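You operate a simulated robot arm through the tools that you are given. There is no shell and no other tool. Be economical: measure what you need, move in short steps, check, and stop when the job is done.

You are at the controls of a simulated robot arm. One attempt, no reset.

## Task
Skim the oil specks off the small bath and wipe the drops off the long bath's ledge.
Fine: tip the skimmer out into the grey pot, which stays where it is, no spill; grey rag; skimmer and rag back. Set down upright: skimmer. What is to be rubbed or washed off counts as gone when no trace of it is left.

Only the result counts: the job must be done as asked and must still hold three seconds after the hand-in. Knocking over, shifting, dropping, spilling or breaking anything else fails it.

## Robot
A 6-joint arm with a two-finger parallel gripper on a trunk, on a base that drives. Base frame: it is fixed to the floor where the robot stands at the start and does not move with it; the origin is under the middle of the robot, x ahead of it, y to its left, z up. Readings come in mm, degrees, newtons and seconds.
With the tool pointing down near the work surface it reaches from about 180 to 840 mm from the robot's upright axis, wherever it stands. Its first joint turns from -166.0 to 166.0 degrees. Places, roughly: green rag, grey rag [-500, -1500, 1000]; grey pot [-750, -1750, 1000]; small bath [400, -700, 700]; something [-400, -1300, 900]. Payload 3.91 kg.
The TCP is the grasp point between the finger pads, 30 mm short of the fingertips. In the tool frame z runs along the fingers and y along their closing line. Largest opening 110 mm; finger width 20, thickness 10; the body of the gripper, 48 by 112 mm, starts 55 mm behind the TCP.
Orientation is that of the tool frame in the base frame, as a unit quaternion [w, x, y, z]. With the fingers straight down and closing along the base's y, the tool's x points along the base's -x, its y along +y and its z along -z.

## Interface
- The arm moves only by the tool jog_arm. Its argument "commands" is a list that holds one entry, the list of rows, each a list of 7 numbers: the shift along the tool's x, y, z in m, then the turn, a rotation vector about the tool's x, y, z in degrees, then the finger opening in m, from 0 to 0.11. In form: [[[x, y, z, ax, ay, az, grip], ...]]. A call has 1 to 20 rows; each row is the pose to reach, as a shift and turn from the pose commanded when the call began, along the tool's axes at that moment. Each row takes 0.2 s and may step no farther than 50 mm and 8.6 degrees from the row before; otherwise, or with a gripper value out of range, the whole call is refused. A pose out of reach is approached as far as the arm can. The call stops where the force on the tool passes 90 N (or 10 N more than at its start, if that is more) or the arm is blocked; 0.2 s more then pass. Each finger travels about 108 mm/s and halts on what it meets, pressing with about 26 N; the grip force reading is that of the motor and also rises with nothing between the fingers. The clock runs only during rows and for 0.2 s after the last one: add rows that repeat a pose to give the fingers time. The reply holds the time, the measured pose of the TCP, the force on the tool along the base axes, the opening and the grip force, in the units named above and with some noise, with the torque about the TCP (base axes, N m) and any sound that the robot's microphone picked up.
- Cameras (640 x 400 px; columns grow to the right, rows downward): "scene" is now at [-96.2, -34.6, 1525.2]; the picture's right is [-0.43, -0.90, 0.00], its down [-0.64, 0.31, -0.70] and it looks along [0.63, -0.30, -0.71] (base axes); focal length 283 px, centre (320, 200). "wrist" rides on the gripper at [77, 7, -115] in the tool frame; the picture's right is [-0.09, 1.00, 0.00], its down [-0.80, -0.07, -0.59] and it looks along [-0.59, -0.05, 0.80] (tool axes); focal length 270 px, centre (320, 200). There is no depth. A picture from a camera that has moved, and an enlarged one, comes with that camera's place and axes in the base frame and with its lens.
- snapshot(camera): a new picture of that camera. The clock stands still meanwhile.
- raise_lower(by): slides the trunk up (or, below 0, down) by that many mm; the arm and the scene camera ride with it, the base frame stays. It gives what a move gives, with no picture.
- drive_base(legs): drives the robot by 1 to 6 legs, each [ahead, left, turn to the left] in mm, mm and degrees, along the robot's own axes; the way and the turn of a leg run together, so that a leg with both is an arc; at most 1500 mm and 180 degrees a leg. The arm and the cameras ride along, it lands a little off, and it stops where it bumps. It gives what a move gives.
- pan_tilt(pan, tilt): turns the head with the scene camera to pan (to the left, within 86 degrees either way) and tilt (down, from -29 to 69), counted from straight ahead of the robot. It gives what a move gives.
- close_up(camera, box): a new picture of the part [left, top, right, bottom] of that camera's present view, enlarged. The clock stands still meanwhile.
- close_job(): hands the job in; it is judged then, once.

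Work in short steps. Places have to be worked out from the pictures, the camera data and where the tool is seen: move nearer, look again, correct. Check each grasp and each placing, and mend what went wrong. You have 120 turns and 82 pictures in all, those below and enlarged ones among them. Open the gripper and draw the arm clear of the work before you hand the job in, unless the task says otherwise; then end with one line.

The tools are called after "Request:" as name(argument=value, ...) on one line, values as JSON. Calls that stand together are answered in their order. jog_arm: Moves the arm, as the interface text tells. Its arguments: {"type":"object","properties":{"commands":{"type":"array","items":{"type":"array","items":{"type":"array","items":{"type":"number"}}}}},"required":["commands"]} The other tools are called the same way: raise_lower (by) slides the trunk up or down; drive_base (legs) drives the base; pan_tilt (pan, tilt) turns the head that bears the scene camera; snapshot (camera) takes a picture; close_up (camera, box) takes an enlarged picture of a part of a camera's view; close_job () hands the job in.

At the start:

```text
t: 0.0
tool_pos: [363.9, -202.5, 1135.1]
orientation: [0.001, 0.0, 1.0, 0.0]
wrist_force: [0.6, 0.5, -0.1]
moment: [-0.02, -0.01, 0.01]
grip_width: 110.0
finger_force: 0.1
trunk travel left (down, up): [-475.0, 65.0]
robot x, y, heading: [-1.2, 1.8, -0.1]
head pan, tilt: [-25.5, 45.5]
```

scene: 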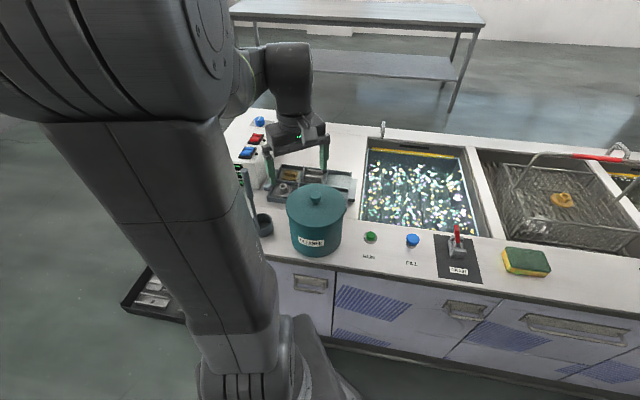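
wrist: 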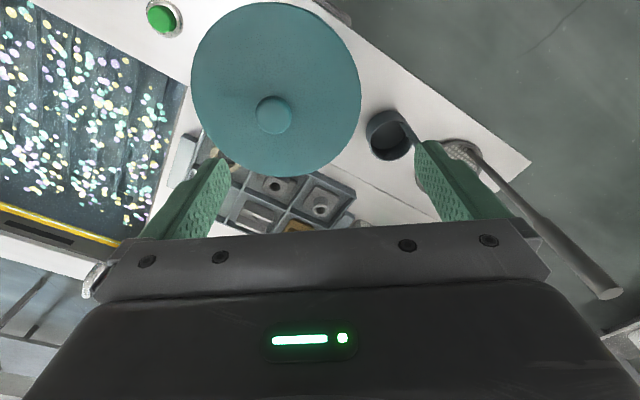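

I'll look around first: pan the head to the right, toward the rags and pot.

Request:
pan_tilt(pan=-80, tilt=30)

Request:
snapshot(camera="scene")

Request:
pan_tilt(pan=-50, tilt=35)

Request:
snapshot(camera="scene")

```text
t: 1.2
tool_pos: [363.1, -201.6, 1133.5]
orientation: [0.0, 0.0, 1.0, 0.0]
wrist_force: [-0.5, -0.8, -0.8]
moment: [0.0, 0.0, 0.0]
grip_width: 110.3
finger_force: 0.1
trunk travel left (down, up): [-475.0, 65.0]
robot x, y, heading: [1.4, 1.7, 0.3]
head pan, tilt: [-80.0, 30.0]
```

```text
79 pictures are left
camera scene: at [-153.5, -88.8, 1548.5], right [-0.98, -0.17, 0.0], down [-0.09, 0.49, -0.87], along [0.15, -0.85, -0.5], focal length 283 px, centre (320, 200)
```

scene: 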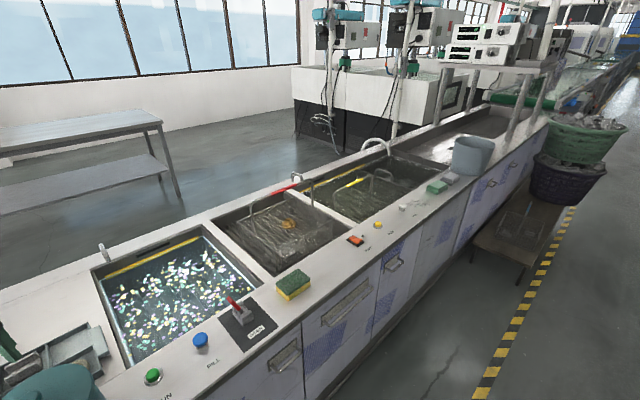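

```text
t: 2.2
tool_pos: [363.0, -202.6, 1133.8]
orientation: [0.0, -0.001, 1.0, -0.001]
wrist_force: [-0.4, 0.8, -0.3]
moment: [-0.02, 0.03, 0.02]
grip_width: 109.8
finger_force: 0.0
trunk travel left (down, up): [-475.0, 65.0]
robot x, y, heading: [0.1, 0.5, 0.1]
head pan, tilt: [-50.0, 35.0]
```

```text
78 pictures are left
camera scene: at [-112.7, -67.3, 1540.7], right [-0.77, -0.64, 0.0], down [-0.37, 0.44, -0.82], along [0.53, -0.63, -0.57], focal length 283 px, centre (320, 200)
```

scene: 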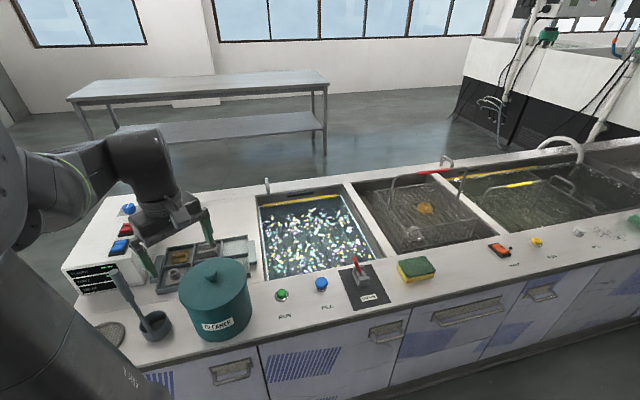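

The specked bath is the first one at about (413,-637); the ladle-like tools stand at the near left. I'll enlarge both areas.

Request:
close_up(camera="scene", box=[60, 180, 400, 390])

Request:
pan_tilt(pan=-86, tilt=30)

Request:
close_up(camera="scene", box=[240, 100, 560, 300])

Request:
close_up(camera="wrist", box=[340, 80, 640, 300])

```text
1.88 times, centred on (230, 285) of scene
camera zoom: at [-112.7, -67.3, 1540.7], right [-0.77, -0.64, 0.0], down [-0.37, 0.44, -0.82], along [0.53, -0.63, -0.57], focal length 533 px, centre (489, 40)
```

zoom: 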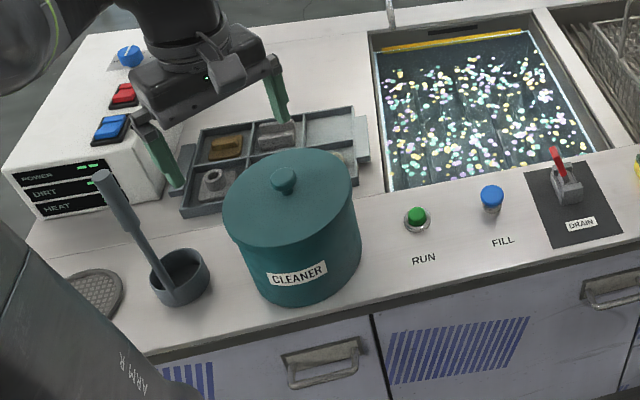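

```text
t: 3.2
tool_pos: [363.4, -202.6, 1134.0]
orientation: [0.001, 0.0, 1.0, -0.001]
wrist_force: [-0.3, -0.7, 0.8]
moment: [0.01, 0.02, -0.01]
grip_width: 110.3
finger_force: 0.0
trunk travel left (down, up): [-475.0, 65.0]
robot x, y, heading: [0.1, 0.7, -0.0]
head pan, tilt: [-85.9, 30.0]
```

```text
2.00 times, centred on (400, 200) of scene
camera zoom: at [-162.8, -90.0, 1548.5], right [-1.0, -0.07, 0.0], down [-0.04, 0.5, -0.87], along [0.06, -0.86, -0.5], focal length 567 px, centre (160, 200)
```

zoom: 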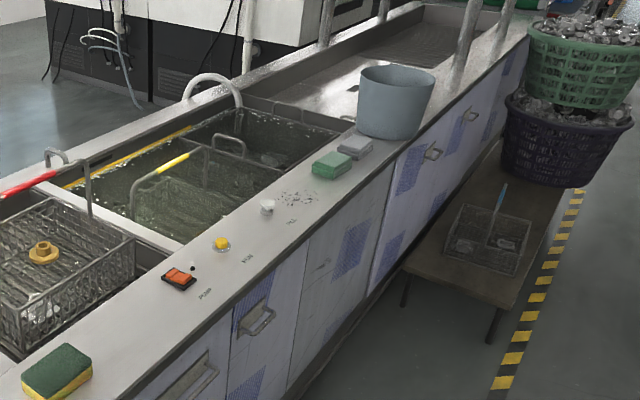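

```text
1.82 times, centred on (490, 190) of wrist
camera zoom: at [287.7, -193.5, 1251.3], right [0.09, 1.0, 0.0], down [0.8, -0.07, 0.59], along [0.59, -0.05, -0.8], focal length 491 px, centre (11, 218)
```

zoom: 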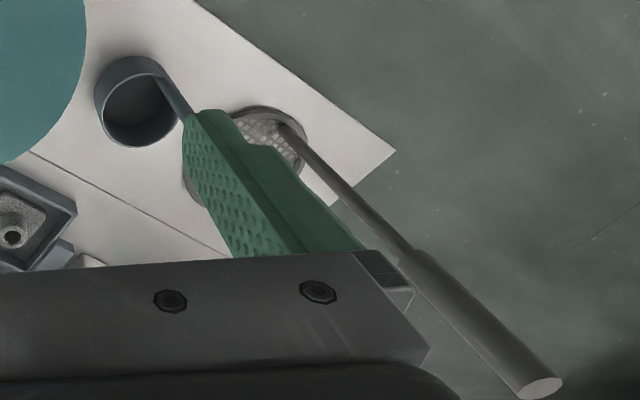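

The bench front runs slanted (direction about −125°), mesh skimmer about (537,−28), drops about (−411,−1297), grey pail beyond the rags. I'll turn the robot to face the bench squarely, then look at the skimmer from there.

Request:
drive_base(legs=[[0, 0, -35.4]])

Request:
pan_tilt(pan=30, tilt=50)

Request:
snapshot(camera="scene")

Request:
snapshot(camera="wrist")

```text
t: 5.3
tool_pos: [178.0, -375.8, 1135.9]
orientation: [0.0, 0.304, 0.953, 0.0]
wrist_force: [-0.4, 0.2, -0.3]
moment: [-0.01, -0.01, 0.01]
grip_width: 110.0
finger_force: 0.1
trunk travel left (down, up): [-475.0, 65.0]
robot x, y, heading: [-1.1, -3.6, -35.6]
head pan, tilt: [-85.9, 30.0]
```

```text
t: 7.2
tool_pos: [180.2, -375.7, 1134.4]
orientation: [0.0, 0.304, 0.953, -0.001]
wrist_force: [-1.1, -0.2, -0.3]
moment: [-0.02, 0.02, 0.0]
grip_width: 109.9
finger_force: 0.1
trunk travel left (down, up): [-475.0, 65.0]
robot x, y, heading: [-2.4, 0.9, -35.4]
head pan, tilt: [30.0, 50.0]
```

```text
74 pictures are left
camera scene: at [-61.2, 91.4, 1519.0], right [-0.09, -1.0, 0.0], down [-0.76, 0.07, -0.64], along [0.64, -0.06, -0.77], focal length 283 px, centre (320, 200)
```

scene: 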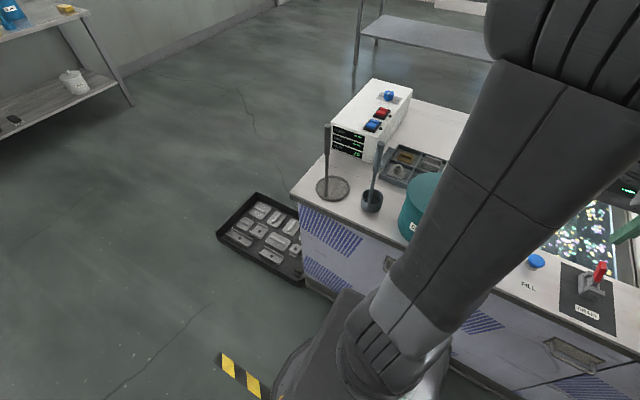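

```text
73 pictures are left
camera wrist: at [121.6, -323.5, 1251.2], right [0.65, 0.76, 0.0], down [0.61, -0.52, 0.59], along [0.45, -0.39, -0.8], focal length 270 px, centre (320, 200)
```

wrist: 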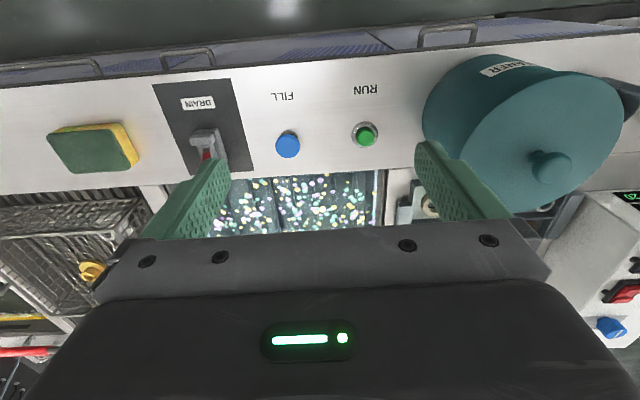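

The skimmer's disc lies flat with an upright handle. Enlarging it.

Request:
close_up(camera="scene", box=[290, 100, 450, 240])

Request:
pan_tilt(pan=-10, tilt=45)

Request:
snapshot(camera="scene")

```text
2.86 times, centred on (370, 170) of scene
camera zoom: at [-61.2, 91.4, 1519.0], right [-0.09, -1.0, 0.0], down [-0.76, 0.07, -0.64], along [0.64, -0.06, -0.77], focal length 810 px, centre (177, 286)
```

zoom: 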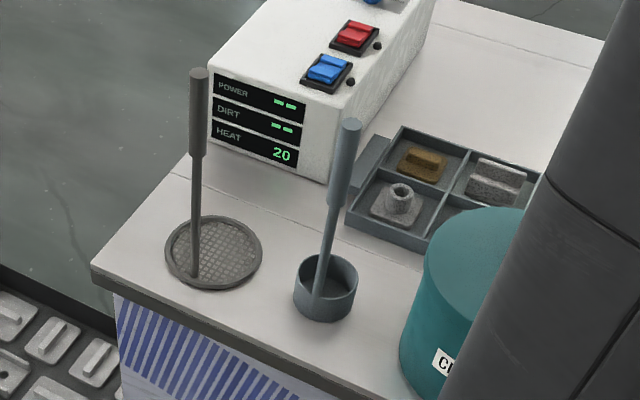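

```text
t: 8.3
tool_pos: [178.9, -375.0, 1135.4]
orientation: [0.0, 0.304, 0.953, 0.0]
wrist_force: [0.2, 0.8, -0.4]
moment: [0.01, 0.02, 0.0]
grip_width: 110.1
finger_force: 0.1
trunk travel left (down, up): [-475.0, 65.0]
robot x, y, heading: [-1.1, -1.0, -35.5]
head pan, tilt: [-10.0, 45.0]
```

```text
71 pictures are left
camera scene: at [-80.7, 40.9, 1525.9], right [-0.71, -0.7, 0.0], down [-0.5, 0.5, -0.71], along [0.5, -0.5, -0.71], focal length 283 px, centre (320, 200)
```

scene: 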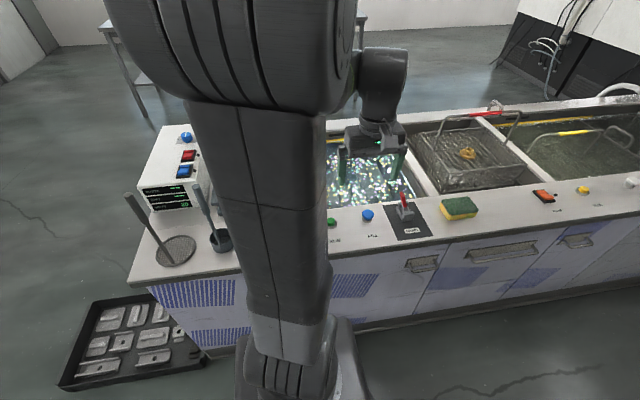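

Skimmer: vertical handle at about (492,22), thick grip z≈1038–1128, disc extending toward the bench. I'll raise the tool, swing it above the handle and turn it 90° so it closes across the bench.

Request:
jog_arm(commands=[[[0, 0, -0.045, 0, 0, 0, 0.11], [0, 0, -0.065, 0, 0, 0, 0.11], [-0.002, 0.042, -0.065, 0, 0, 8, 0.11], [-0.004, 0.084, -0.065, 0, 0, 16, 0.11], [-0.006, 0.126, -0.065, 0, 0, 24, 0.11], [-0.008, 0.168, -0.065, 0, 0, 32, 0.11], [-0.01, 0.21, -0.065, 0, 0, 40, 0.11], [-0.012, 0.252, -0.065, 0, 0, 48, 0.11], [-0.014, 0.294, -0.065, 0, 0, 56, 0.11], [-0.016, 0.336, -0.065, 0, 0, 64, 0.11], [-0.018, 0.378, -0.065, 0, 0, 72, 0.11], [-0.02, 0.42, -0.065, 0, 0, 80, 0.11], [-0.022, 0.462, -0.065, 0, 0, 88, 0.11], [-0.025, 0.505, -0.065, 0, 0, 90, 0.11]]])

Request:
pan_tilt(pan=20, tilt=45)

Request:
snapshot(camera="scene")

Request:
snapshot(camera="wrist")

```text
t: 11.3
tool_pos: [492.5, 21.2, 1198.4]
orientation: [0.0, 0.889, 0.458, -0.001]
wrist_force: [-0.5, -0.1, 0.6]
moment: [-0.01, 0.0, -0.02]
grip_width: 110.1
finger_force: 0.1
trunk travel left (down, up): [-475.0, 65.0]
robot x, y, heading: [-0.5, 1.7, -35.1]
head pan, tilt: [-10.0, 45.0]
```

```text
t: 12.3
tool_pos: [491.2, 22.1, 1198.8]
orientation: [0.0, 0.889, 0.458, 0.0]
wrist_force: [0.0, 0.9, 0.1]
moment: [0.01, 0.03, -0.02]
grip_width: 109.9
finger_force: 0.0
trunk travel left (down, up): [-475.0, 65.0]
robot x, y, heading: [3.9, 0.7, -35.0]
head pan, tilt: [20.0, 45.0]
```

```text
70 pictures are left
camera scene: at [-59.4, 77.2, 1525.9], right [-0.27, -0.96, 0.0], down [-0.68, 0.19, -0.71], along [0.68, -0.19, -0.71], focal length 283 px, centre (320, 200)
```

scene: 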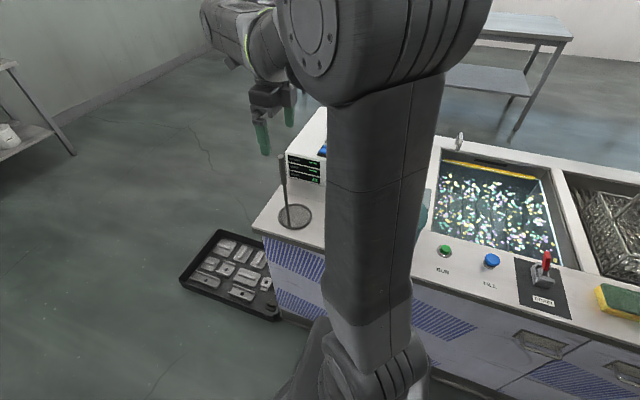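

```text
69 pictures are left
camera wrist: at [542.7, 80.7, 1315.8], right [0.76, -0.65, 0.0], down [-0.52, -0.61, 0.59], along [-0.39, -0.45, -0.8], focal length 270 px, centre (320, 200)
```

wrist: 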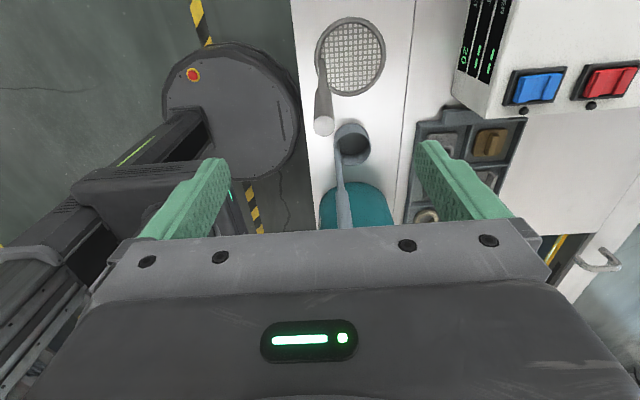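

Handle axis looks to be at about (497,23), top z≈1128. Lowering over it to TCP z≈1092 and closing.

Request:
jog_arm(commands=[[[0.004, 0.0035, 0.03, 0, 0, 0, 0.11], [0.004, 0.0035, 0.06, 0, 0, 0, 0.11], [0.004, 0.0035, 0.085, 0, 0, 0, 0.11], [0.004, 0.0035, 0.106, 0, 0, 0, 0.11], [0.004, 0.0035, 0.106, 0, 0, 0, 0.11]]])

Request:
snapshot(camera="wrist")

```text
t: 13.5
tool_pos: [496.8, 23.0, 1092.9]
orientation: [0.0, 0.889, 0.458, 0.0]
wrist_force: [-0.5, -0.8, -0.6]
moment: [0.03, -0.04, -0.02]
grip_width: 109.7
finger_force: 0.0
trunk travel left (down, up): [-475.0, 65.0]
robot x, y, heading: [2.8, -1.8, -35.3]
head pan, tilt: [20.0, 45.0]
```

```text
68 pictures are left
camera wrist: at [548.9, 83.6, 1209.9], right [0.76, -0.65, 0.0], down [-0.52, -0.61, 0.59], along [-0.39, -0.45, -0.8], focal length 270 px, centre (320, 200)
```

wrist: 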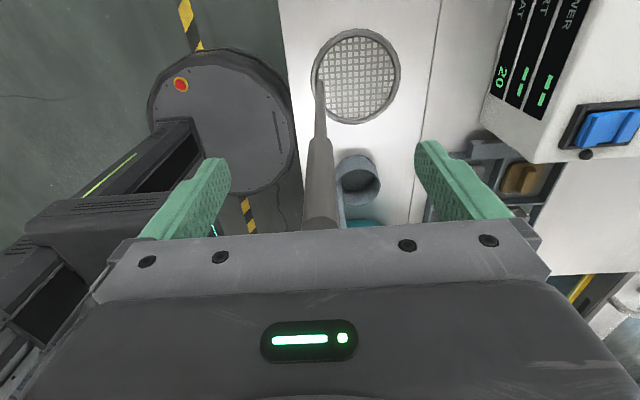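

The handle is centered between the fingers. Closing.

Request:
jog_arm(commands=[[[0, 0, 0, 0, 0, 0, 0.06], [0, 0, 0, 0, 0, 0, 0.02], [0, 0, 0, 0, 0, 0, 0.0], [0, 0, 0, 0, 0, 0, 0.0], [0, 0, 0, 0, 0, 0, 0.0]]])

Request:
jog_arm(commands=[[[0, 0, -0.02, 0, 0, 0, 0.0], [0, 0, -0.05, 0, 0, 0, 0.0], [0, 0, -0.08, 0, 0, 0, 0]]])

Request:
snapshot(camera="wrist")

Request:
snapshot(camera="scene")

```text
t: 14.7
tool_pos: [498.6, 23.5, 1092.9]
orientation: [0.0, 0.889, 0.458, 0.0]
wrist_force: [-1.0, 0.6, 1.3]
moment: [0.05, 0.01, -0.03]
grip_width: 16.5
finger_force: 25.9
trunk travel left (down, up): [-475.0, 65.0]
robot x, y, heading: [-0.8, -0.8, -35.2]
head pan, tilt: [20.0, 45.0]
```

```text
t: 15.5
tool_pos: [498.1, 22.8, 1172.9]
orientation: [0.001, 0.889, 0.459, -0.001]
wrist_force: [0.0, 0.1, -1.8]
moment: [0.04, 0.1, -0.02]
grip_width: 16.9
finger_force: 25.9
trunk travel left (down, up): [-475.0, 65.0]
robot x, y, heading: [-1.2, 0.9, -35.4]
head pan, tilt: [20.0, 45.0]
```

```text
67 pictures are left
camera wrist: at [549.1, 84.1, 1289.6], right [0.76, -0.65, 0.0], down [-0.52, -0.61, 0.6], along [-0.39, -0.45, -0.8], focal length 270 px, centre (320, 200)
```

wrist: 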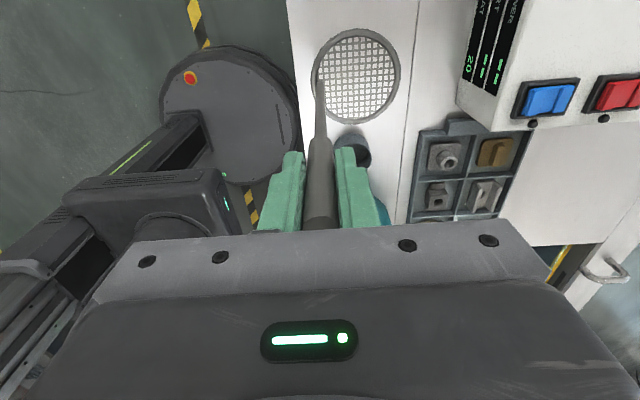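

```text
66 pictures are left
camera scene: at [-59.4, 77.2, 1525.8], right [-0.27, -0.96, 0.0], down [-0.68, 0.19, -0.71], along [0.68, -0.19, -0.71], focal length 283 px, centre (320, 200)
```

scene: 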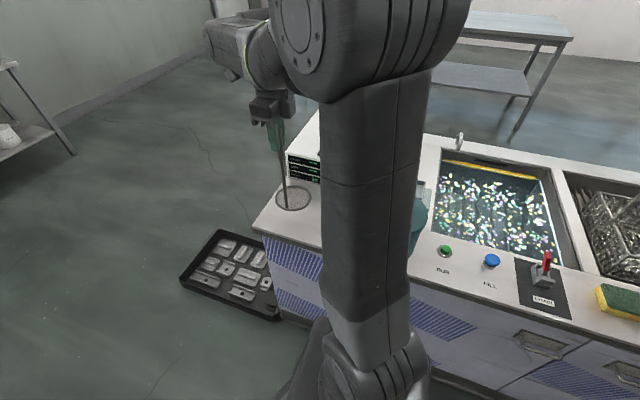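

Skimmer is held firmly (home TCP: 498,23,1093). I'll lift to about 1265, move forward behind the jar, then right toward the small bath.

Request:
jog_arm(commands=[[[0, 0, -0.045, 0, 0, 0, 0], [0, 0, -0.09, 0, 0, 0, 0], [0, 0.045, -0.09, 0, 0, 0, 0], [0, 0.09, -0.09, 0, 0, 0, 0], [0, 0.135, -0.09, 0, 0, 0, 0], [0, 0.16, -0.09, 0, 0, 0, 0], [-0.045, 0.16, -0.09, 0, 0, 0, 0], [-0.09, 0.16, -0.09, 0, 0, 0, 0], [-0.135, 0.16, -0.09, 0, 0, 0, 0], [-0.18, 0.16, -0.09, 0, 0, 0, 0], [-0.225, 0.16, -0.09, 0, 0, 0, 0], [-0.27, 0.16, -0.09, 0, 0, 0, 0], [-0.315, 0.16, -0.09, 0, 0, 0, 0], [-0.36, 0.16, -0.09, 0, 0, 0, 0], [-0.405, 0.16, -0.09, 0, 0, 0, 0], [-0.45, 0.16, -0.09, 0, 0, 0, 0]]])

Request:
pan_tilt(pan=-45, tilt=55)

Request:
snapshot(camera="scene")

Request:
snapshot(camera="wrist")

```text
t: 18.9
tool_pos: [365.7, -438.6, 1262.2]
orientation: [0.0, 0.888, 0.459, 0.0]
wrist_force: [-0.7, 0.4, -2.5]
moment: [0.04, 0.06, 0.03]
grip_width: 16.7
finger_force: 25.8
trunk travel left (down, up): [-475.0, 65.0]
robot x, y, heading: [-1.4, -1.6, -35.3]
head pan, tilt: [20.0, 45.0]
```

```text
t: 20.2
tool_pos: [368.8, -436.1, 1263.4]
orientation: [0.0, 0.889, 0.458, -0.001]
wrist_force: [-0.2, -0.1, -2.0]
moment: [0.02, 0.08, 0.0]
grip_width: 16.7
finger_force: 26.1
trunk travel left (down, up): [-475.0, 65.0]
robot x, y, heading: [-2.0, -0.2, -35.3]
head pan, tilt: [-45.0, 55.0]
```

```text
65 pictures are left
camera scene: at [-125.6, 27.4, 1512.5], right [-0.99, -0.17, 0.0], down [-0.14, 0.81, -0.57], along [0.1, -0.57, -0.82], focal length 283 px, centre (320, 200)
```

scene: 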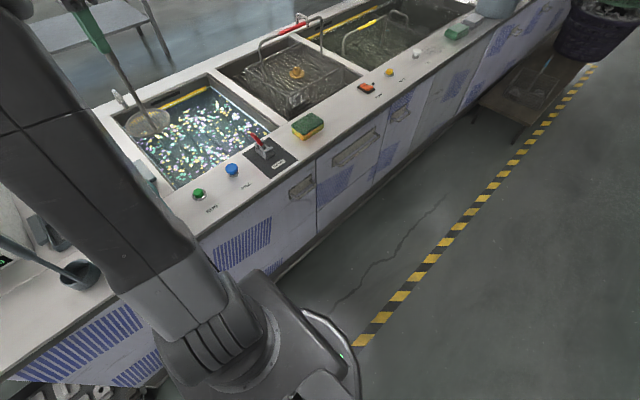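

```text
64 pictures are left
camera wrist: at [418.6, -377.0, 1380.4], right [0.76, -0.65, 0.0], down [-0.52, -0.61, 0.59], along [-0.39, -0.45, -0.8], focal length 270 px, centre (320, 200)
```

wrist: 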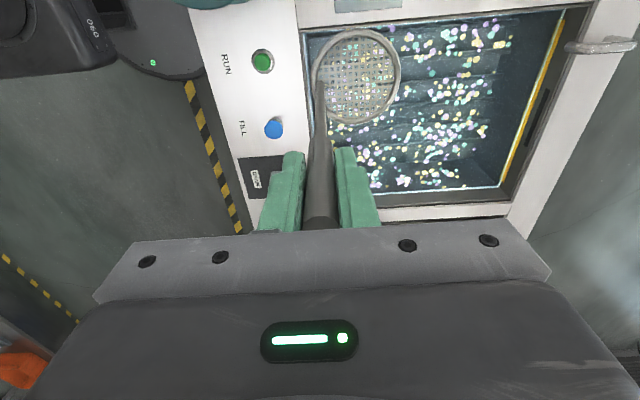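

The wrist view shows the bath well. Enlarging it to judge the water level and edges.

Request:
close_up(camera="wrist", box=[290, 0, 610, 220])

Request:
close_up(camera="scene", box=[80, 60, 320, 210])

```text
1.82 times, centred on (450, 110) of wrist
camera zoom: at [418.6, -377.0, 1380.4], right [0.76, -0.65, 0.0], down [-0.52, -0.61, 0.59], along [-0.39, -0.45, -0.8], focal length 491 px, centre (84, 364)
```

zoom: 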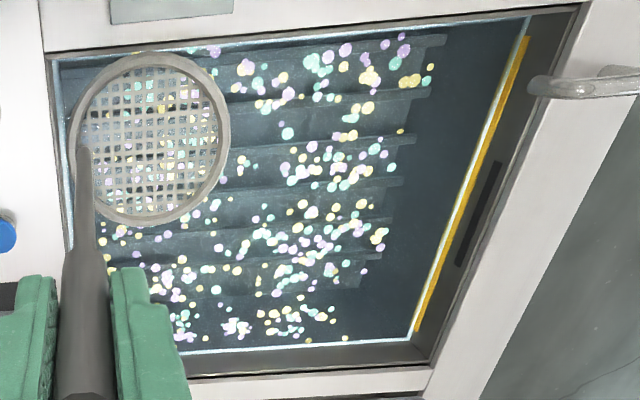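

```text
2.67 times, centred on (200, 135) of scene
camera zoom: at [-125.6, 27.4, 1512.5], right [-0.99, -0.17, 0.0], down [-0.14, 0.81, -0.57], along [0.1, -0.57, -0.82], focal length 756 px, centre (640, 373)
```

zoom: 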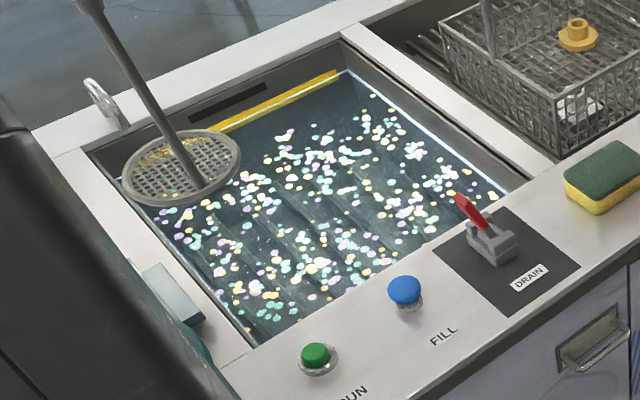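

Water surface is at z≈795, water area s≈110–487, n≈530–985 (s along bench to the right, n away from the robot); specks reach n≈920. I'll drive 290 mm to the right to be centered on the bath.

Request:
drive_base(legs=[[0, -290, 0]])

Request:
pan_tilt(pan=-5, tilt=69)

Request:
snapshot(camera="scene")

```text
t: 22.2
tool_pos: [201.3, -673.2, 1263.9]
orientation: [0.0, 0.888, 0.459, 0.0]
wrist_force: [-0.2, 0.6, -2.3]
moment: [0.03, 0.06, 0.02]
grip_width: 16.5
finger_force: 25.9
trunk travel left (down, up): [-475.0, 65.0]
robot x, y, heading: [-164.2, -236.9, -35.3]
head pan, tilt: [-45.0, 55.0]
```

```text
t: 23.3
tool_pos: [202.0, -671.7, 1265.3]
orientation: [0.001, 0.889, 0.459, 0.0]
wrist_force: [-0.3, 0.5, -2.7]
moment: [0.07, 0.04, 0.01]
grip_width: 16.7
finger_force: 26.3
trunk travel left (down, up): [-475.0, 65.0]
robot x, y, heading: [-163.9, -239.2, -35.5]
head pan, tilt: [-5.0, 68.8]
```

```text
61 pictures are left
camera scene: at [-261.8, -172.5, 1497.1], right [-0.65, -0.76, 0.0], down [-0.71, 0.6, -0.36], along [0.28, -0.23, -0.93], focal length 283 px, centre (320, 200)
```

scene: 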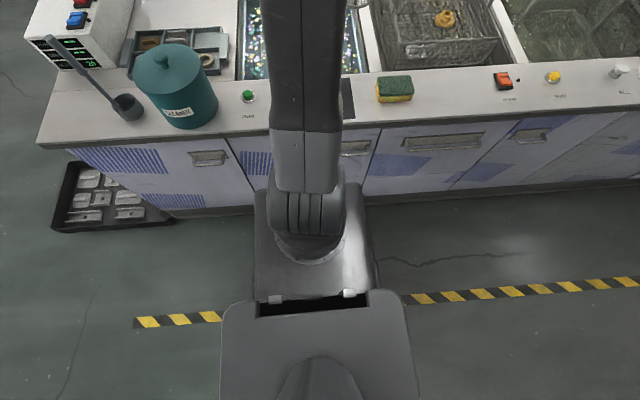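

I'll lower the disc into the near-right region of the bath, bottom about 10 mm under the surface.

Request:
jog_arm(commands=[[[0.007, 0, 0.045, 0, 0, 0, 0], [0.007, 0, 0.09, 0, 0, 0, 0], [0.007, 0, 0.135, 0, 0, 0, 0], [0.007, 0, 0.18, 0, 0, 0, 0], [0.007, 0, 0.21, 0, 0, 0, 0], [0.007, 0, 0.23, 0, 0, 0, 0], [0.007, 0, 0.24, 0, 0, 0, 0], [0.007, 0, 0.248, 0, 0, 0, 0]]])

Request:
close_up(camera="wrist", box=[240, 0, 640, 240])

```text
t: 25.1
tool_pos: [205.3, -666.0, 1016.1]
orientation: [0.0, 0.889, 0.458, -0.001]
wrist_force: [0.0, 0.3, -2.5]
moment: [0.09, 0.03, 0.0]
grip_width: 16.5
finger_force: 25.5
trunk travel left (down, up): [-475.0, 65.0]
robot x, y, heading: [-165.1, -235.2, -35.6]
head pan, tilt: [-5.0, 68.8]
```

```text
1.60 times, centred on (440, 120) of wrist
camera zoom: at [256.7, -605.6, 1132.4], right [0.76, -0.65, 0.0], down [-0.52, -0.61, 0.59], along [-0.39, -0.45, -0.8], focal length 432 px, centre (128, 328)
```

zoom: 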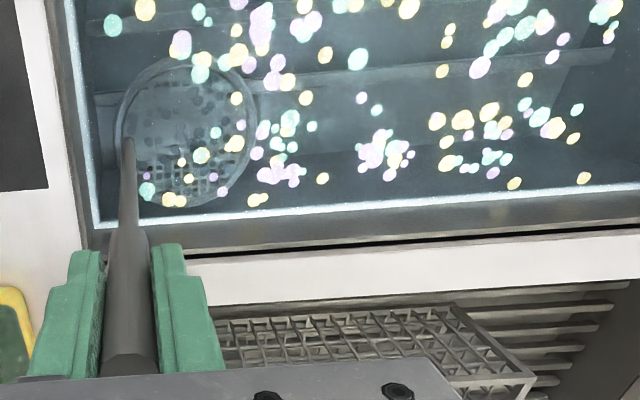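

The disc is under the surface with specks floating above it. Lift straight up 30 mm to see whether it catches them.

Request:
jog_arm(commands=[[[0, 0, -0.008, 0, 0, 0, 0], [0, 0, -0.016, 0, 0, 0, 0], [0, 0, -0.024, 0, 0, 0, 0], [0, 0, -0.032, 0, 0, 0, 0]]])

Request:
close_up(camera="wrist", box=[240, 0, 640, 240])

```text
t: 26.1
tool_pos: [204.9, -666.2, 1047.1]
orientation: [-0.001, 0.889, 0.459, 0.0]
wrist_force: [-0.3, -0.4, -1.9]
moment: [0.06, 0.08, -0.02]
grip_width: 16.6
finger_force: 26.0
trunk travel left (down, up): [-475.0, 65.0]
robot x, y, heading: [-164.7, -235.5, -35.3]
head pan, tilt: [-5.0, 68.8]
```

```text
1.60 times, centred on (440, 120) of wrist
camera zoom: at [256.1, -605.8, 1164.6], right [0.76, -0.65, 0.0], down [-0.52, -0.61, 0.59], along [-0.39, -0.45, -0.8], focal length 432 px, centre (128, 328)
```

zoom: 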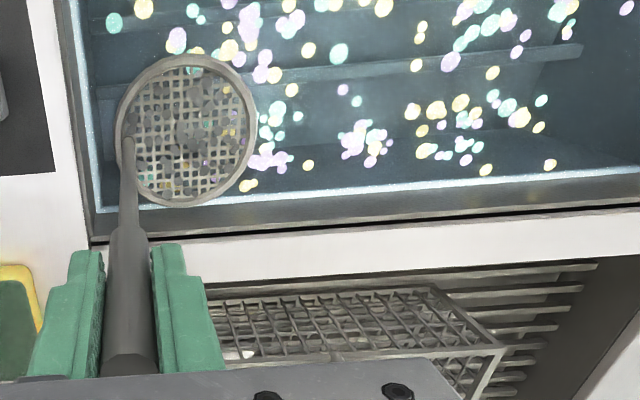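

It caught them. Now test whether sweeping collects: lower again and sweep forward at that depth.

Request:
jog_arm(commands=[[[0, 0, 0.015, 0, 0, 0, 0], [0, 0, 0.032, 0, 0, 0, 0], [0, 0.02, 0.032, 0, 0, 0, 0], [0, 0.04, 0.032, 0, 0, 0, 0], [0, 0.06, 0.032, 0, 0, 0, 0], [0, 0.08, 0.032, 0, 0, 0, 0], [0, 0.1, 0.032, 0, 0, 0, 0], [0, 0.12, 0.032, 0, 0, 0, 0]]])

Request:
close_up(camera="wrist", box=[160, 0, 560, 240])

```text
t: 27.9
tool_pos: [303.0, -736.5, 1015.3]
orientation: [-0.001, 0.889, 0.458, 0.0]
wrist_force: [-0.7, 0.3, -1.2]
moment: [0.06, 0.05, 0.03]
grip_width: 16.7
finger_force: 26.6
trunk travel left (down, up): [-475.0, 65.0]
robot x, y, heading: [-167.1, -237.2, -35.2]
head pan, tilt: [-5.0, 68.8]
```

```text
1.60 times, centred on (360, 120) of wrist
camera zoom: at [355.1, -675.3, 1131.9], right [0.76, -0.65, 0.0], down [-0.52, -0.61, 0.59], along [-0.39, -0.45, -0.8], focal length 432 px, centre (256, 328)
```

zoom: 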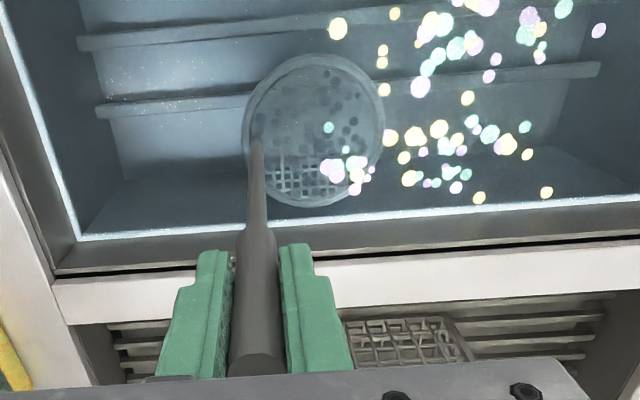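

Sweeping collects too. Continue the pass forward to n≈836, then step left and sweep back.

Request:
jog_arm(commands=[[[0, 0.025, 0, 0, 0, 0, 0], [0, 0.05, 0, 0, 0, 0, 0], [0, 0.075, 0, 0, 0, 0, 0], [0, 0.1, 0, 0, 0, 0, 0], [0, 0.125, 0, 0, 0, 0, 0], [0, 0.145, 0, 0, 0, 0, 0], [0, 0.162, 0, 0, 0, 0, 0]]])

Request:
snapshot(camera="wrist")

```text
t: 29.5
tool_pos: [426.4, -820.4, 1014.6]
orientation: [0.001, 0.888, 0.459, 0.001]
wrist_force: [-1.6, -0.3, -1.2]
moment: [0.05, 0.04, -0.03]
grip_width: 16.5
finger_force: 25.6
out of reach, approached as far as the arm can: row 7
trunk travel left (down, up): [-475.0, 65.0]
robot x, y, heading: [-167.6, -237.4, -35.7]
head pan, tilt: [-5.0, 68.8]
```

```text
57 pictures are left
camera wrist: at [477.4, -760.6, 1130.2], right [0.76, -0.65, 0.0], down [-0.52, -0.61, 0.59], along [-0.38, -0.45, -0.8], focal length 270 px, centre (320, 200)
```

wrist: 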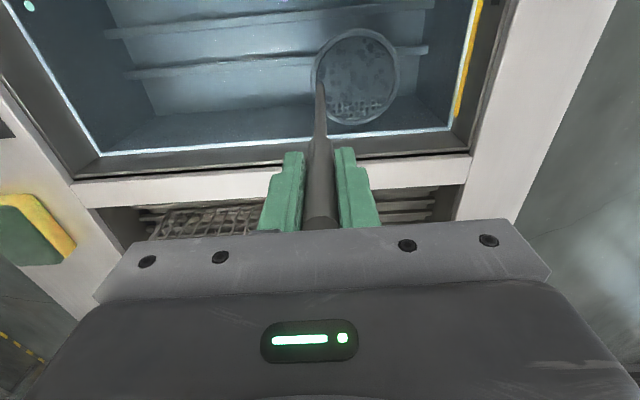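

This strip is clear. Next: step left 80 mm, sweep back, step left again, sweep forward.

Request:
jog_arm(commands=[[[0.03, -0.005, 0, 0, 0, 0, 0], [0.055, -0.005, 0, 0, 0, 0, 0], [0.08, -0.005, 0, 0, 0, 0, 0], [0.08, -0.03, 0, 0, 0, 0, 0], [0.08, -0.06, 0, 0, 0, 0, 0], [0.08, -0.09, 0, 0, 0, 0, 0], [0.08, -0.12, 0, 0, 0, 0, 0], [0.08, -0.15, 0, 0, 0, 0, 0], [0.08, -0.18, 0, 0, 0, 0, 0], [0.08, -0.21, 0, 0, 0, 0, 0], [0.08, -0.24, 0, 0, 0, 0, 0], [0.08, -0.265, 0, 0, 0, 0, 0], [0.11, -0.265, 0, 0, 0, 0, 0], [0.14, -0.265, 0, 0, 0, 0, 0], [0.16, -0.265, 0, 0, 0, 0, 0], [0.16, -0.24, 0, 0, 0, 0, 0], [0.16, -0.21, 0, 0, 0, 0, 0], [0.16, -0.18, 0, 0, 0, 0, 0], [0.16, -0.15, 0, 0, 0, 0, 0]]])

Request:
snapshot(camera="wrist")

```text
t: 33.5
tool_pos: [397.5, -604.9, 1012.4]
orientation: [0.0, 0.889, 0.458, 0.0]
wrist_force: [-0.1, -0.4, -2.5]
moment: [0.05, 0.05, -0.01]
grip_width: 17.0
finger_force: 25.9
trunk travel left (down, up): [-475.0, 65.0]
robot x, y, heading: [-166.7, -238.0, -35.6]
head pan, tilt: [-5.0, 68.8]
```

```text
56 pictures are left
camera wrist: at [448.8, -543.8, 1128.9], right [0.76, -0.65, 0.0], down [-0.52, -0.61, 0.59], along [-0.39, -0.45, -0.8], focal length 270 px, centre (320, 200)
```

wrist: 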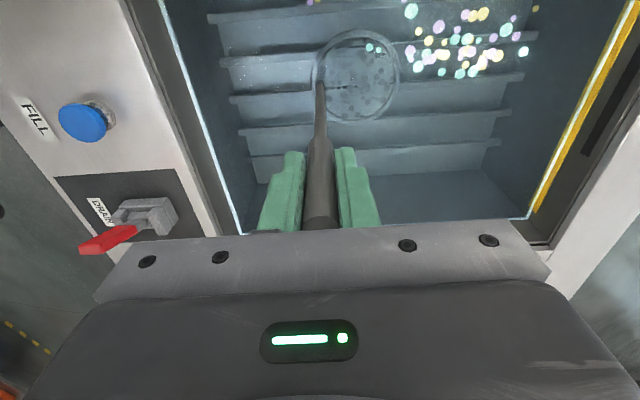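

Works well. Continue: forward, left 80 mm, back, then the last strip near the left wall.

Request:
jog_arm(commands=[[[0, 0.03, 0, 0, 0, 0, 0], [0, 0.06, 0, 0, 0, 0, 0], [0, 0.09, 0, 0, 0, 0, 0], [0, 0.12, 0, 0, 0, 0, 0], [0, 0.148, 0, 0, 0, 0, 0], [0.03, 0.148, 0, 0, 0, 0, 0], [0.06, 0.148, 0, 0, 0, 0, 0], [0.08, 0.14, 0, 0, 0, 0, 0], [0.08, 0.11, 0, 0, 0, 0, 0], [0.08, 0.08, 0, 0, 0, 0, 0], [0.08, 0.05, 0, 0, 0, 0, 0], [0.08, 0.02, 0, 0, 0, 0, 0], [0.08, -0.01, 0, 0, 0, 0, 0], [0.08, -0.04, 0, 0, 0, 0, 0], [0.08, -0.07, 0, 0, 0, 0, 0], [0.08, -0.1, 0, 0, 0, 0, 0], [0.08, -0.118, 0, 0, 0, 0, 0]]])

Request:
snapshot(camera="wrist")

Request:
pan_tilt(pan=0, tilt=45)

Request:
snapshot(camera="scene")

```text
t: 37.1
tool_pos: [345.8, -469.5, 1012.9]
orientation: [0.0, 0.889, 0.458, -0.001]
wrist_force: [-0.8, -0.4, -2.4]
moment: [0.03, 0.05, -0.03]
grip_width: 16.9
finger_force: 25.8
trunk travel left (down, up): [-475.0, 65.0]
robot x, y, heading: [-168.8, -236.7, -35.2]
head pan, tilt: [-5.0, 68.8]
```

```text
55 pictures are left
camera wrist: at [397.3, -409.5, 1129.9], right [0.76, -0.65, 0.0], down [-0.52, -0.61, 0.59], along [-0.39, -0.45, -0.8], focal length 270 px, centre (320, 200)
```

wrist: 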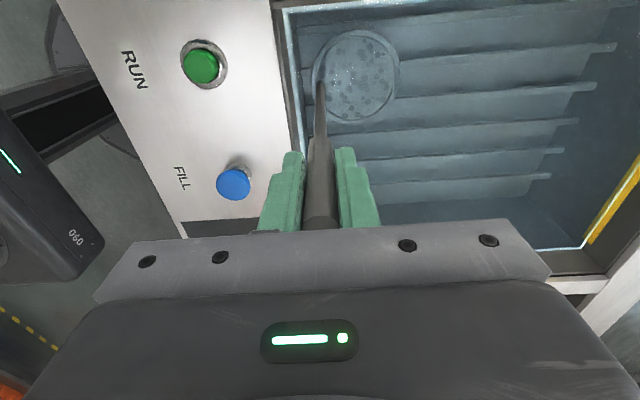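

```text
t: 38.0
tool_pos: [347.6, -470.1, 1013.1]
orientation: [0.0, 0.889, 0.459, -0.001]
wrist_force: [0.9, 0.0, -2.9]
moment: [0.07, 0.05, 0.02]
grip_width: 16.5
finger_force: 25.8
trunk travel left (down, up): [-475.0, 65.0]
robot x, y, heading: [-165.7, -237.5, -35.7]
head pan, tilt: [0.0, 45.0]
```

```text
54 pictures are left
camera scene: at [-238.0, -183.2, 1525.8], right [-0.58, -0.82, 0.0], down [-0.58, 0.41, -0.71], along [0.58, -0.41, -0.71], focal length 283 px, centre (320, 200)
```

scene: 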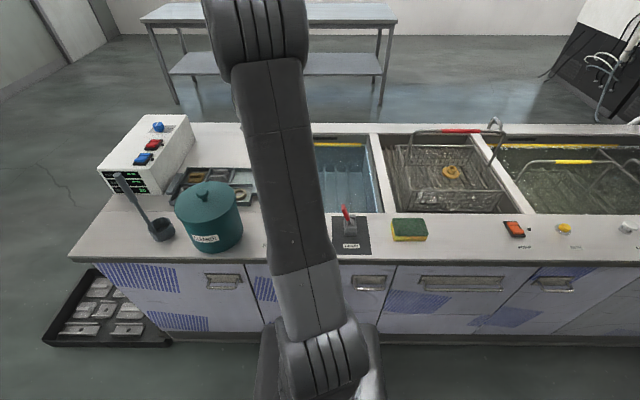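

Nearly all clear. I'll run the last forward pass by the left wall, then lift slowly.

Request:
jog_arm(commands=[[[0.012, 0.0, 0, 0, 0, 0, 0], [0.012, 0.03, 0, 0, 0, 0, 0], [0.012, 0.06, 0, 0, 0, 0, 0], [0.012, 0.09, 0, 0, 0, 0, 0], [0.012, 0.12, 0, 0, 0, 0, 0], [0.012, 0.15, 0, 0, 0, 0, 0], [0.012, 0.18, 0, 0, 0, 0, 0], [0.012, 0.21, 0, 0, 0, 0, 0], [0.012, 0.23, 0, 0, 0, 0, 0], [0.0, 0.23, -0.008, 0, 0, 0, 0], [-0.02, 0.23, -0.016, 0, 0, 0, 0], [-0.02, 0.21, -0.024, 0, 0, 0, 0], [-0.02, 0.18, -0.034, 0, 0, 0, 0], [0, 0.15, -0.06, 0, 0, 0, 0], [0, 0.12, -0.1, 0, 0, 0, 0], [0, 0.09, -0.14, 0, 0, 0, 0], [0, 0.06, -0.18, 0, 0, 0, 0]]])

Request:
snapshot(camera="wrist")

Request:
close_up(camera="wrist", box=[290, 0, 450, 140])

```text
t: 41.6
tool_pos: [395.7, -504.0, 1194.5]
orientation: [-0.001, 0.889, 0.459, 0.0]
wrist_force: [0.4, 0.1, -2.4]
moment: [0.07, 0.02, 0.0]
grip_width: 16.8
finger_force: 26.1
trunk travel left (down, up): [-475.0, 65.0]
robot x, y, heading: [-166.8, -237.5, -35.5]
head pan, tilt: [0.0, 45.0]
```

```text
53 pictures are left
camera wrist: at [446.5, -444.0, 1311.4], right [0.76, -0.65, 0.0], down [-0.52, -0.61, 0.59], along [-0.39, -0.45, -0.8], focal length 270 px, centre (320, 200)
```

wrist: 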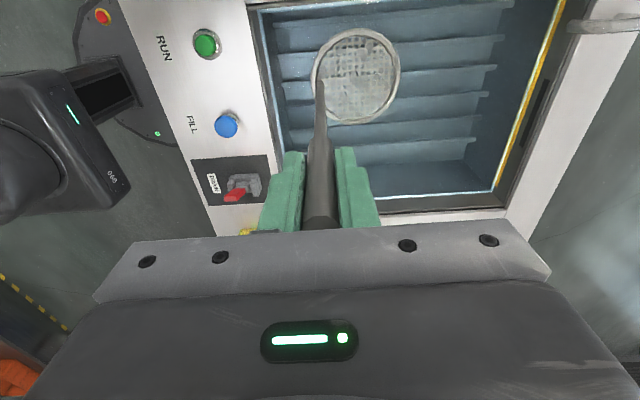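

```text
2.86 times, centred on (370, 70) of wrist
camera zoom: at [446.5, -444.0, 1311.4], right [0.76, -0.65, 0.0], down [-0.52, -0.61, 0.59], along [-0.39, -0.45, -0.8], focal length 772 px, centre (177, 571)
```

zoom: 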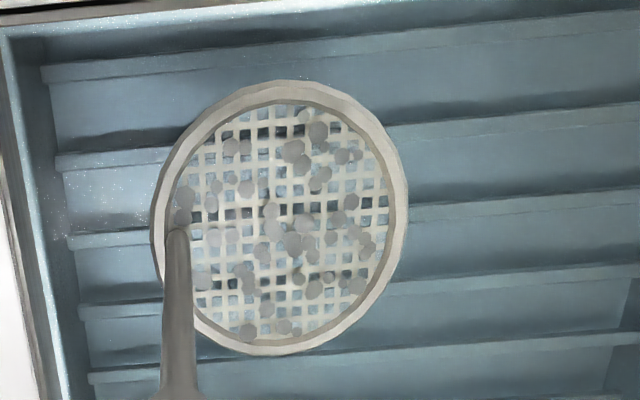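

The bath surface looks clear and the mesh is loaded. I'll raise and retract the arm over the front ledge, keeping the disc level, for the drive along the bench.

Request:
jog_arm(commands=[[[0, 0, -0.03, 0, 0, 0, 0], [0, 0, -0.065, 0, 0, 0, 0], [0, -0.03, -0.09, 0, 0, 0, 0], [-0.01, -0.06, -0.09, 0, 0, 0, 0], [-0.03, -0.09, -0.09, 0, 0, 0, 0], [-0.05, -0.12, -0.09, 0, 0, 0, 0], [-0.07, -0.15, -0.09, 0, 0, 0, 0], [-0.09, -0.18, -0.09, 0, 0, 0, 0], [-0.11, -0.2, -0.09, 0, 0, 0, 0], [-0.12, -0.21, -0.09, 0, 0, 0, 0]]])

Request:
pan_tilt(pan=-60, tilt=40)

Request:
snapshot(camera="scene")

Request:
snapshot(camera="wrist")

```text
t: 43.8
tool_pos: [154.6, -481.9, 1284.0]
orientation: [0.0, 0.888, 0.46, 0.0]
wrist_force: [-0.1, -0.2, -1.9]
moment: [0.04, 0.03, -0.01]
grip_width: 16.6
finger_force: 26.2
trunk travel left (down, up): [-475.0, 65.0]
robot x, y, heading: [-163.5, -235.5, -35.7]
head pan, tilt: [0.0, 45.0]
```

```text
t: 45.1
tool_pos: [155.7, -481.4, 1283.9]
orientation: [0.0, 0.888, 0.459, 0.0]
wrist_force: [0.2, -0.4, -2.8]
moment: [0.07, 0.09, 0.02]
grip_width: 16.6
finger_force: 26.5
trunk travel left (down, up): [-475.0, 65.0]
robot x, y, heading: [-166.0, -232.1, -35.5]
head pan, tilt: [-60.0, 40.0]
```

```text
51 pictures are left
camera scene: at [-312.3, -220.8, 1533.2], right [-1.0, 0.09, 0.0], down [0.06, 0.64, -0.77], along [-0.07, -0.76, -0.64], focal length 283 px, centre (320, 200)
```

scene: 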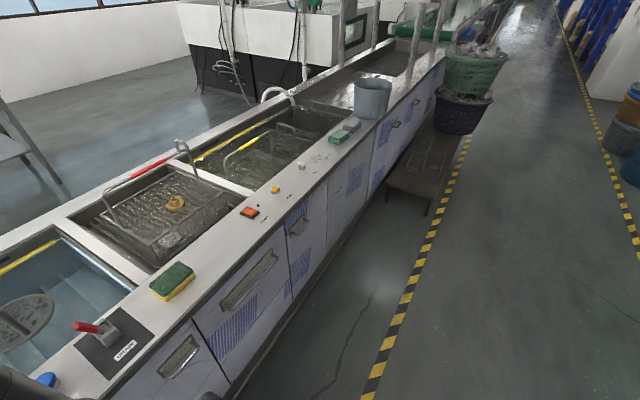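

```text
50 pictures are left
camera wrist: at [206.3, -420.9, 1400.1], right [0.76, -0.65, 0.0], down [-0.52, -0.61, 0.59], along [-0.39, -0.45, -0.8], focal length 270 px, centre (320, 200)
```

wrist: 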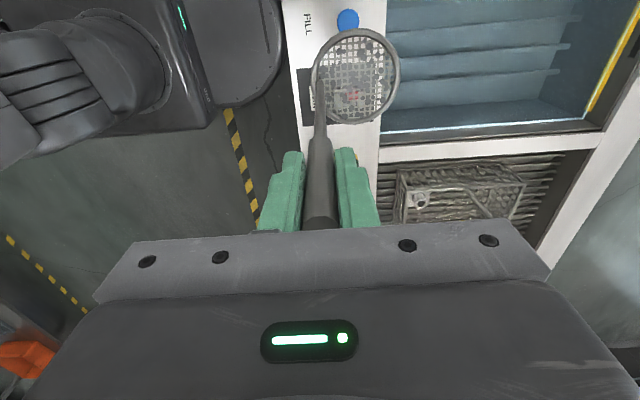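

Retracted (TCP s≈302, n≈406). The table is well beyond; path along the bench is free. Driving 1010 mm to the right.

Request:
drive_base(legs=[[0, -1010, 0]])

Request:
snapshot(camera="scene")

Request:
snapshot(camera="wrist")

```text
t: 50.3
tool_pos: [-432.2, -1305.9, 1283.8]
orientation: [0.0, 0.89, 0.457, 0.0]
wrist_force: [0.2, 0.4, -1.6]
moment: [0.07, 0.03, 0.01]
grip_width: 16.9
finger_force: 25.6
trunk travel left (down, up): [-475.0, 65.0]
robot x, y, heading: [-752.3, -1058.6, -35.8]
head pan, tilt: [-60.0, 40.0]
```

```text
49 pictures are left
camera scene: at [-899.0, -1043.4, 1533.1], right [-1.0, 0.1, 0.0], down [0.06, 0.64, -0.77], along [-0.07, -0.76, -0.64], focal length 283 px, centre (320, 200)
```

scene: 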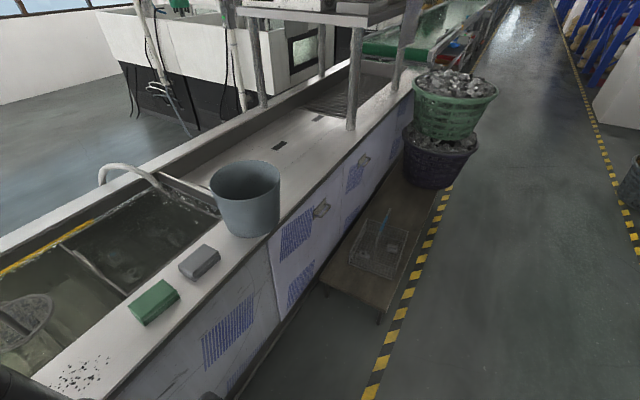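

```text
48 pictures are left
camera wrist: at [-381.3, -1245.6, 1400.1], right [0.76, -0.65, 0.0], down [-0.52, -0.61, 0.59], along [-0.39, -0.45, -0.8], focal length 270 px, centre (320, 200)
```

wrist: 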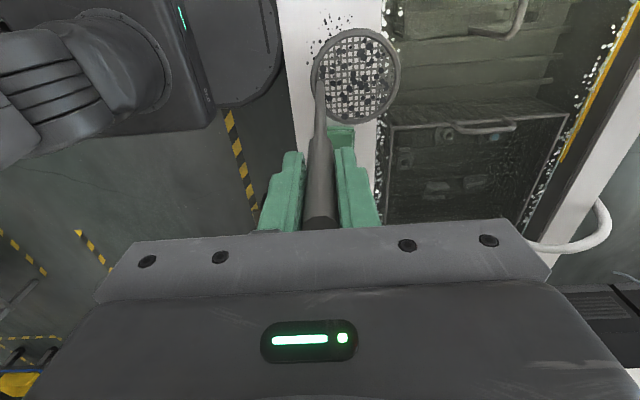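

Pot center ≈ s 1842, n 407, rim z≈1040; disc is loaded. I'll raise to 1345, move above the pot and turn the tool back 90° on the way.

Request:
jog_arm(commands=[[[0, 0, -0.03, 0, 0, -6, 0], [0, 0, -0.061, 0, 0, -12, 0], [-0.035, 0, -0.061, 0, 0, -18, 0], [-0.07, 0, -0.061, 0, 0, -24, 0], [-0.105, 0, -0.061, 0, 0, -30, 0], [-0.14, 0, -0.061, 0, 0, -36, 0], [-0.175, 0, -0.061, 0, 0, -42, 0], [-0.21, 0, -0.061, 0, 0, -48, 0], [-0.245, 0, -0.061, 0, 0, -54, 0], [-0.28, 0, -0.061, 0, 0, -60, 0], [-0.315, 0, -0.061, 0, 0, -66, 0], [-0.35, 0, -0.061, 0, 0, -72, 0], [-0.385, 0, -0.061, 0, 0, -78, 0], [-0.42, 0, -0.061, 0, 0, -84, 0], [-0.42, 0, -0.061, 0, 0, -90, 0], [-0.42, 0, -0.061, 0, 0, -90, 0]]])

Request:
snapshot(camera="scene")

Request:
snapshot(camera="wrist")

```text
t: 53.7
tool_pos: [-679.0, -1647.7, 1344.1]
orientation: [0.0, 0.304, 0.953, 0.0]
wrist_force: [0.0, -0.4, -2.4]
moment: [-0.04, 0.08, 0.04]
grip_width: 16.3
finger_force: 26.4
trunk travel left (down, up): [-475.0, 65.0]
robot x, y, heading: [-751.1, -1057.6, -35.7]
head pan, tilt: [-60.0, 40.0]
```

```text
47 pictures are left
camera scene: at [-899.0, -1043.4, 1533.1], right [-1.0, 0.1, 0.0], down [0.06, 0.64, -0.77], along [-0.07, -0.76, -0.64], focal length 283 px, centre (320, 200)
```

scene: 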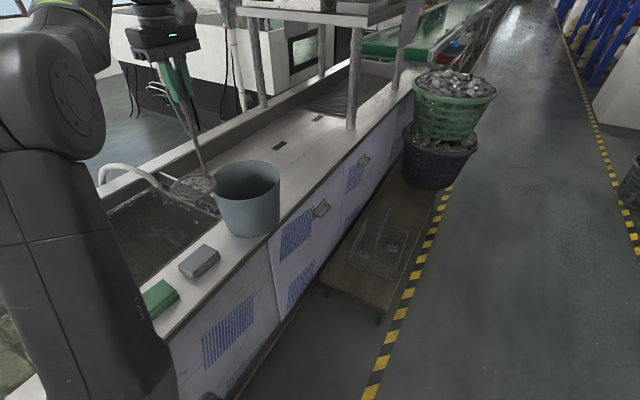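

```text
46 pictures are left
camera wrist: at [-735.1, -1595.3, 1461.3], right [0.65, 0.76, 0.0], down [0.61, -0.52, 0.59], along [0.45, -0.39, -0.8], focal length 270 px, centre (320, 200)
```

wrist: 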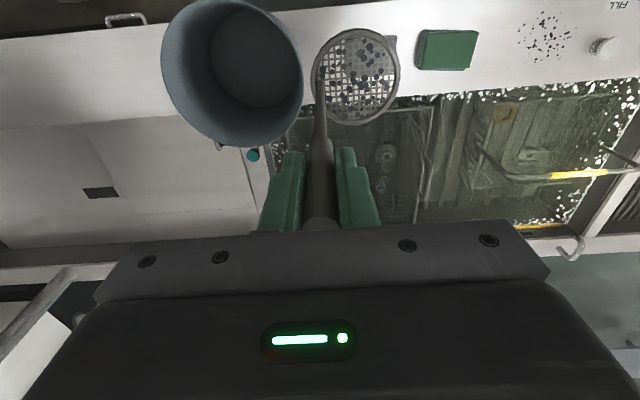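

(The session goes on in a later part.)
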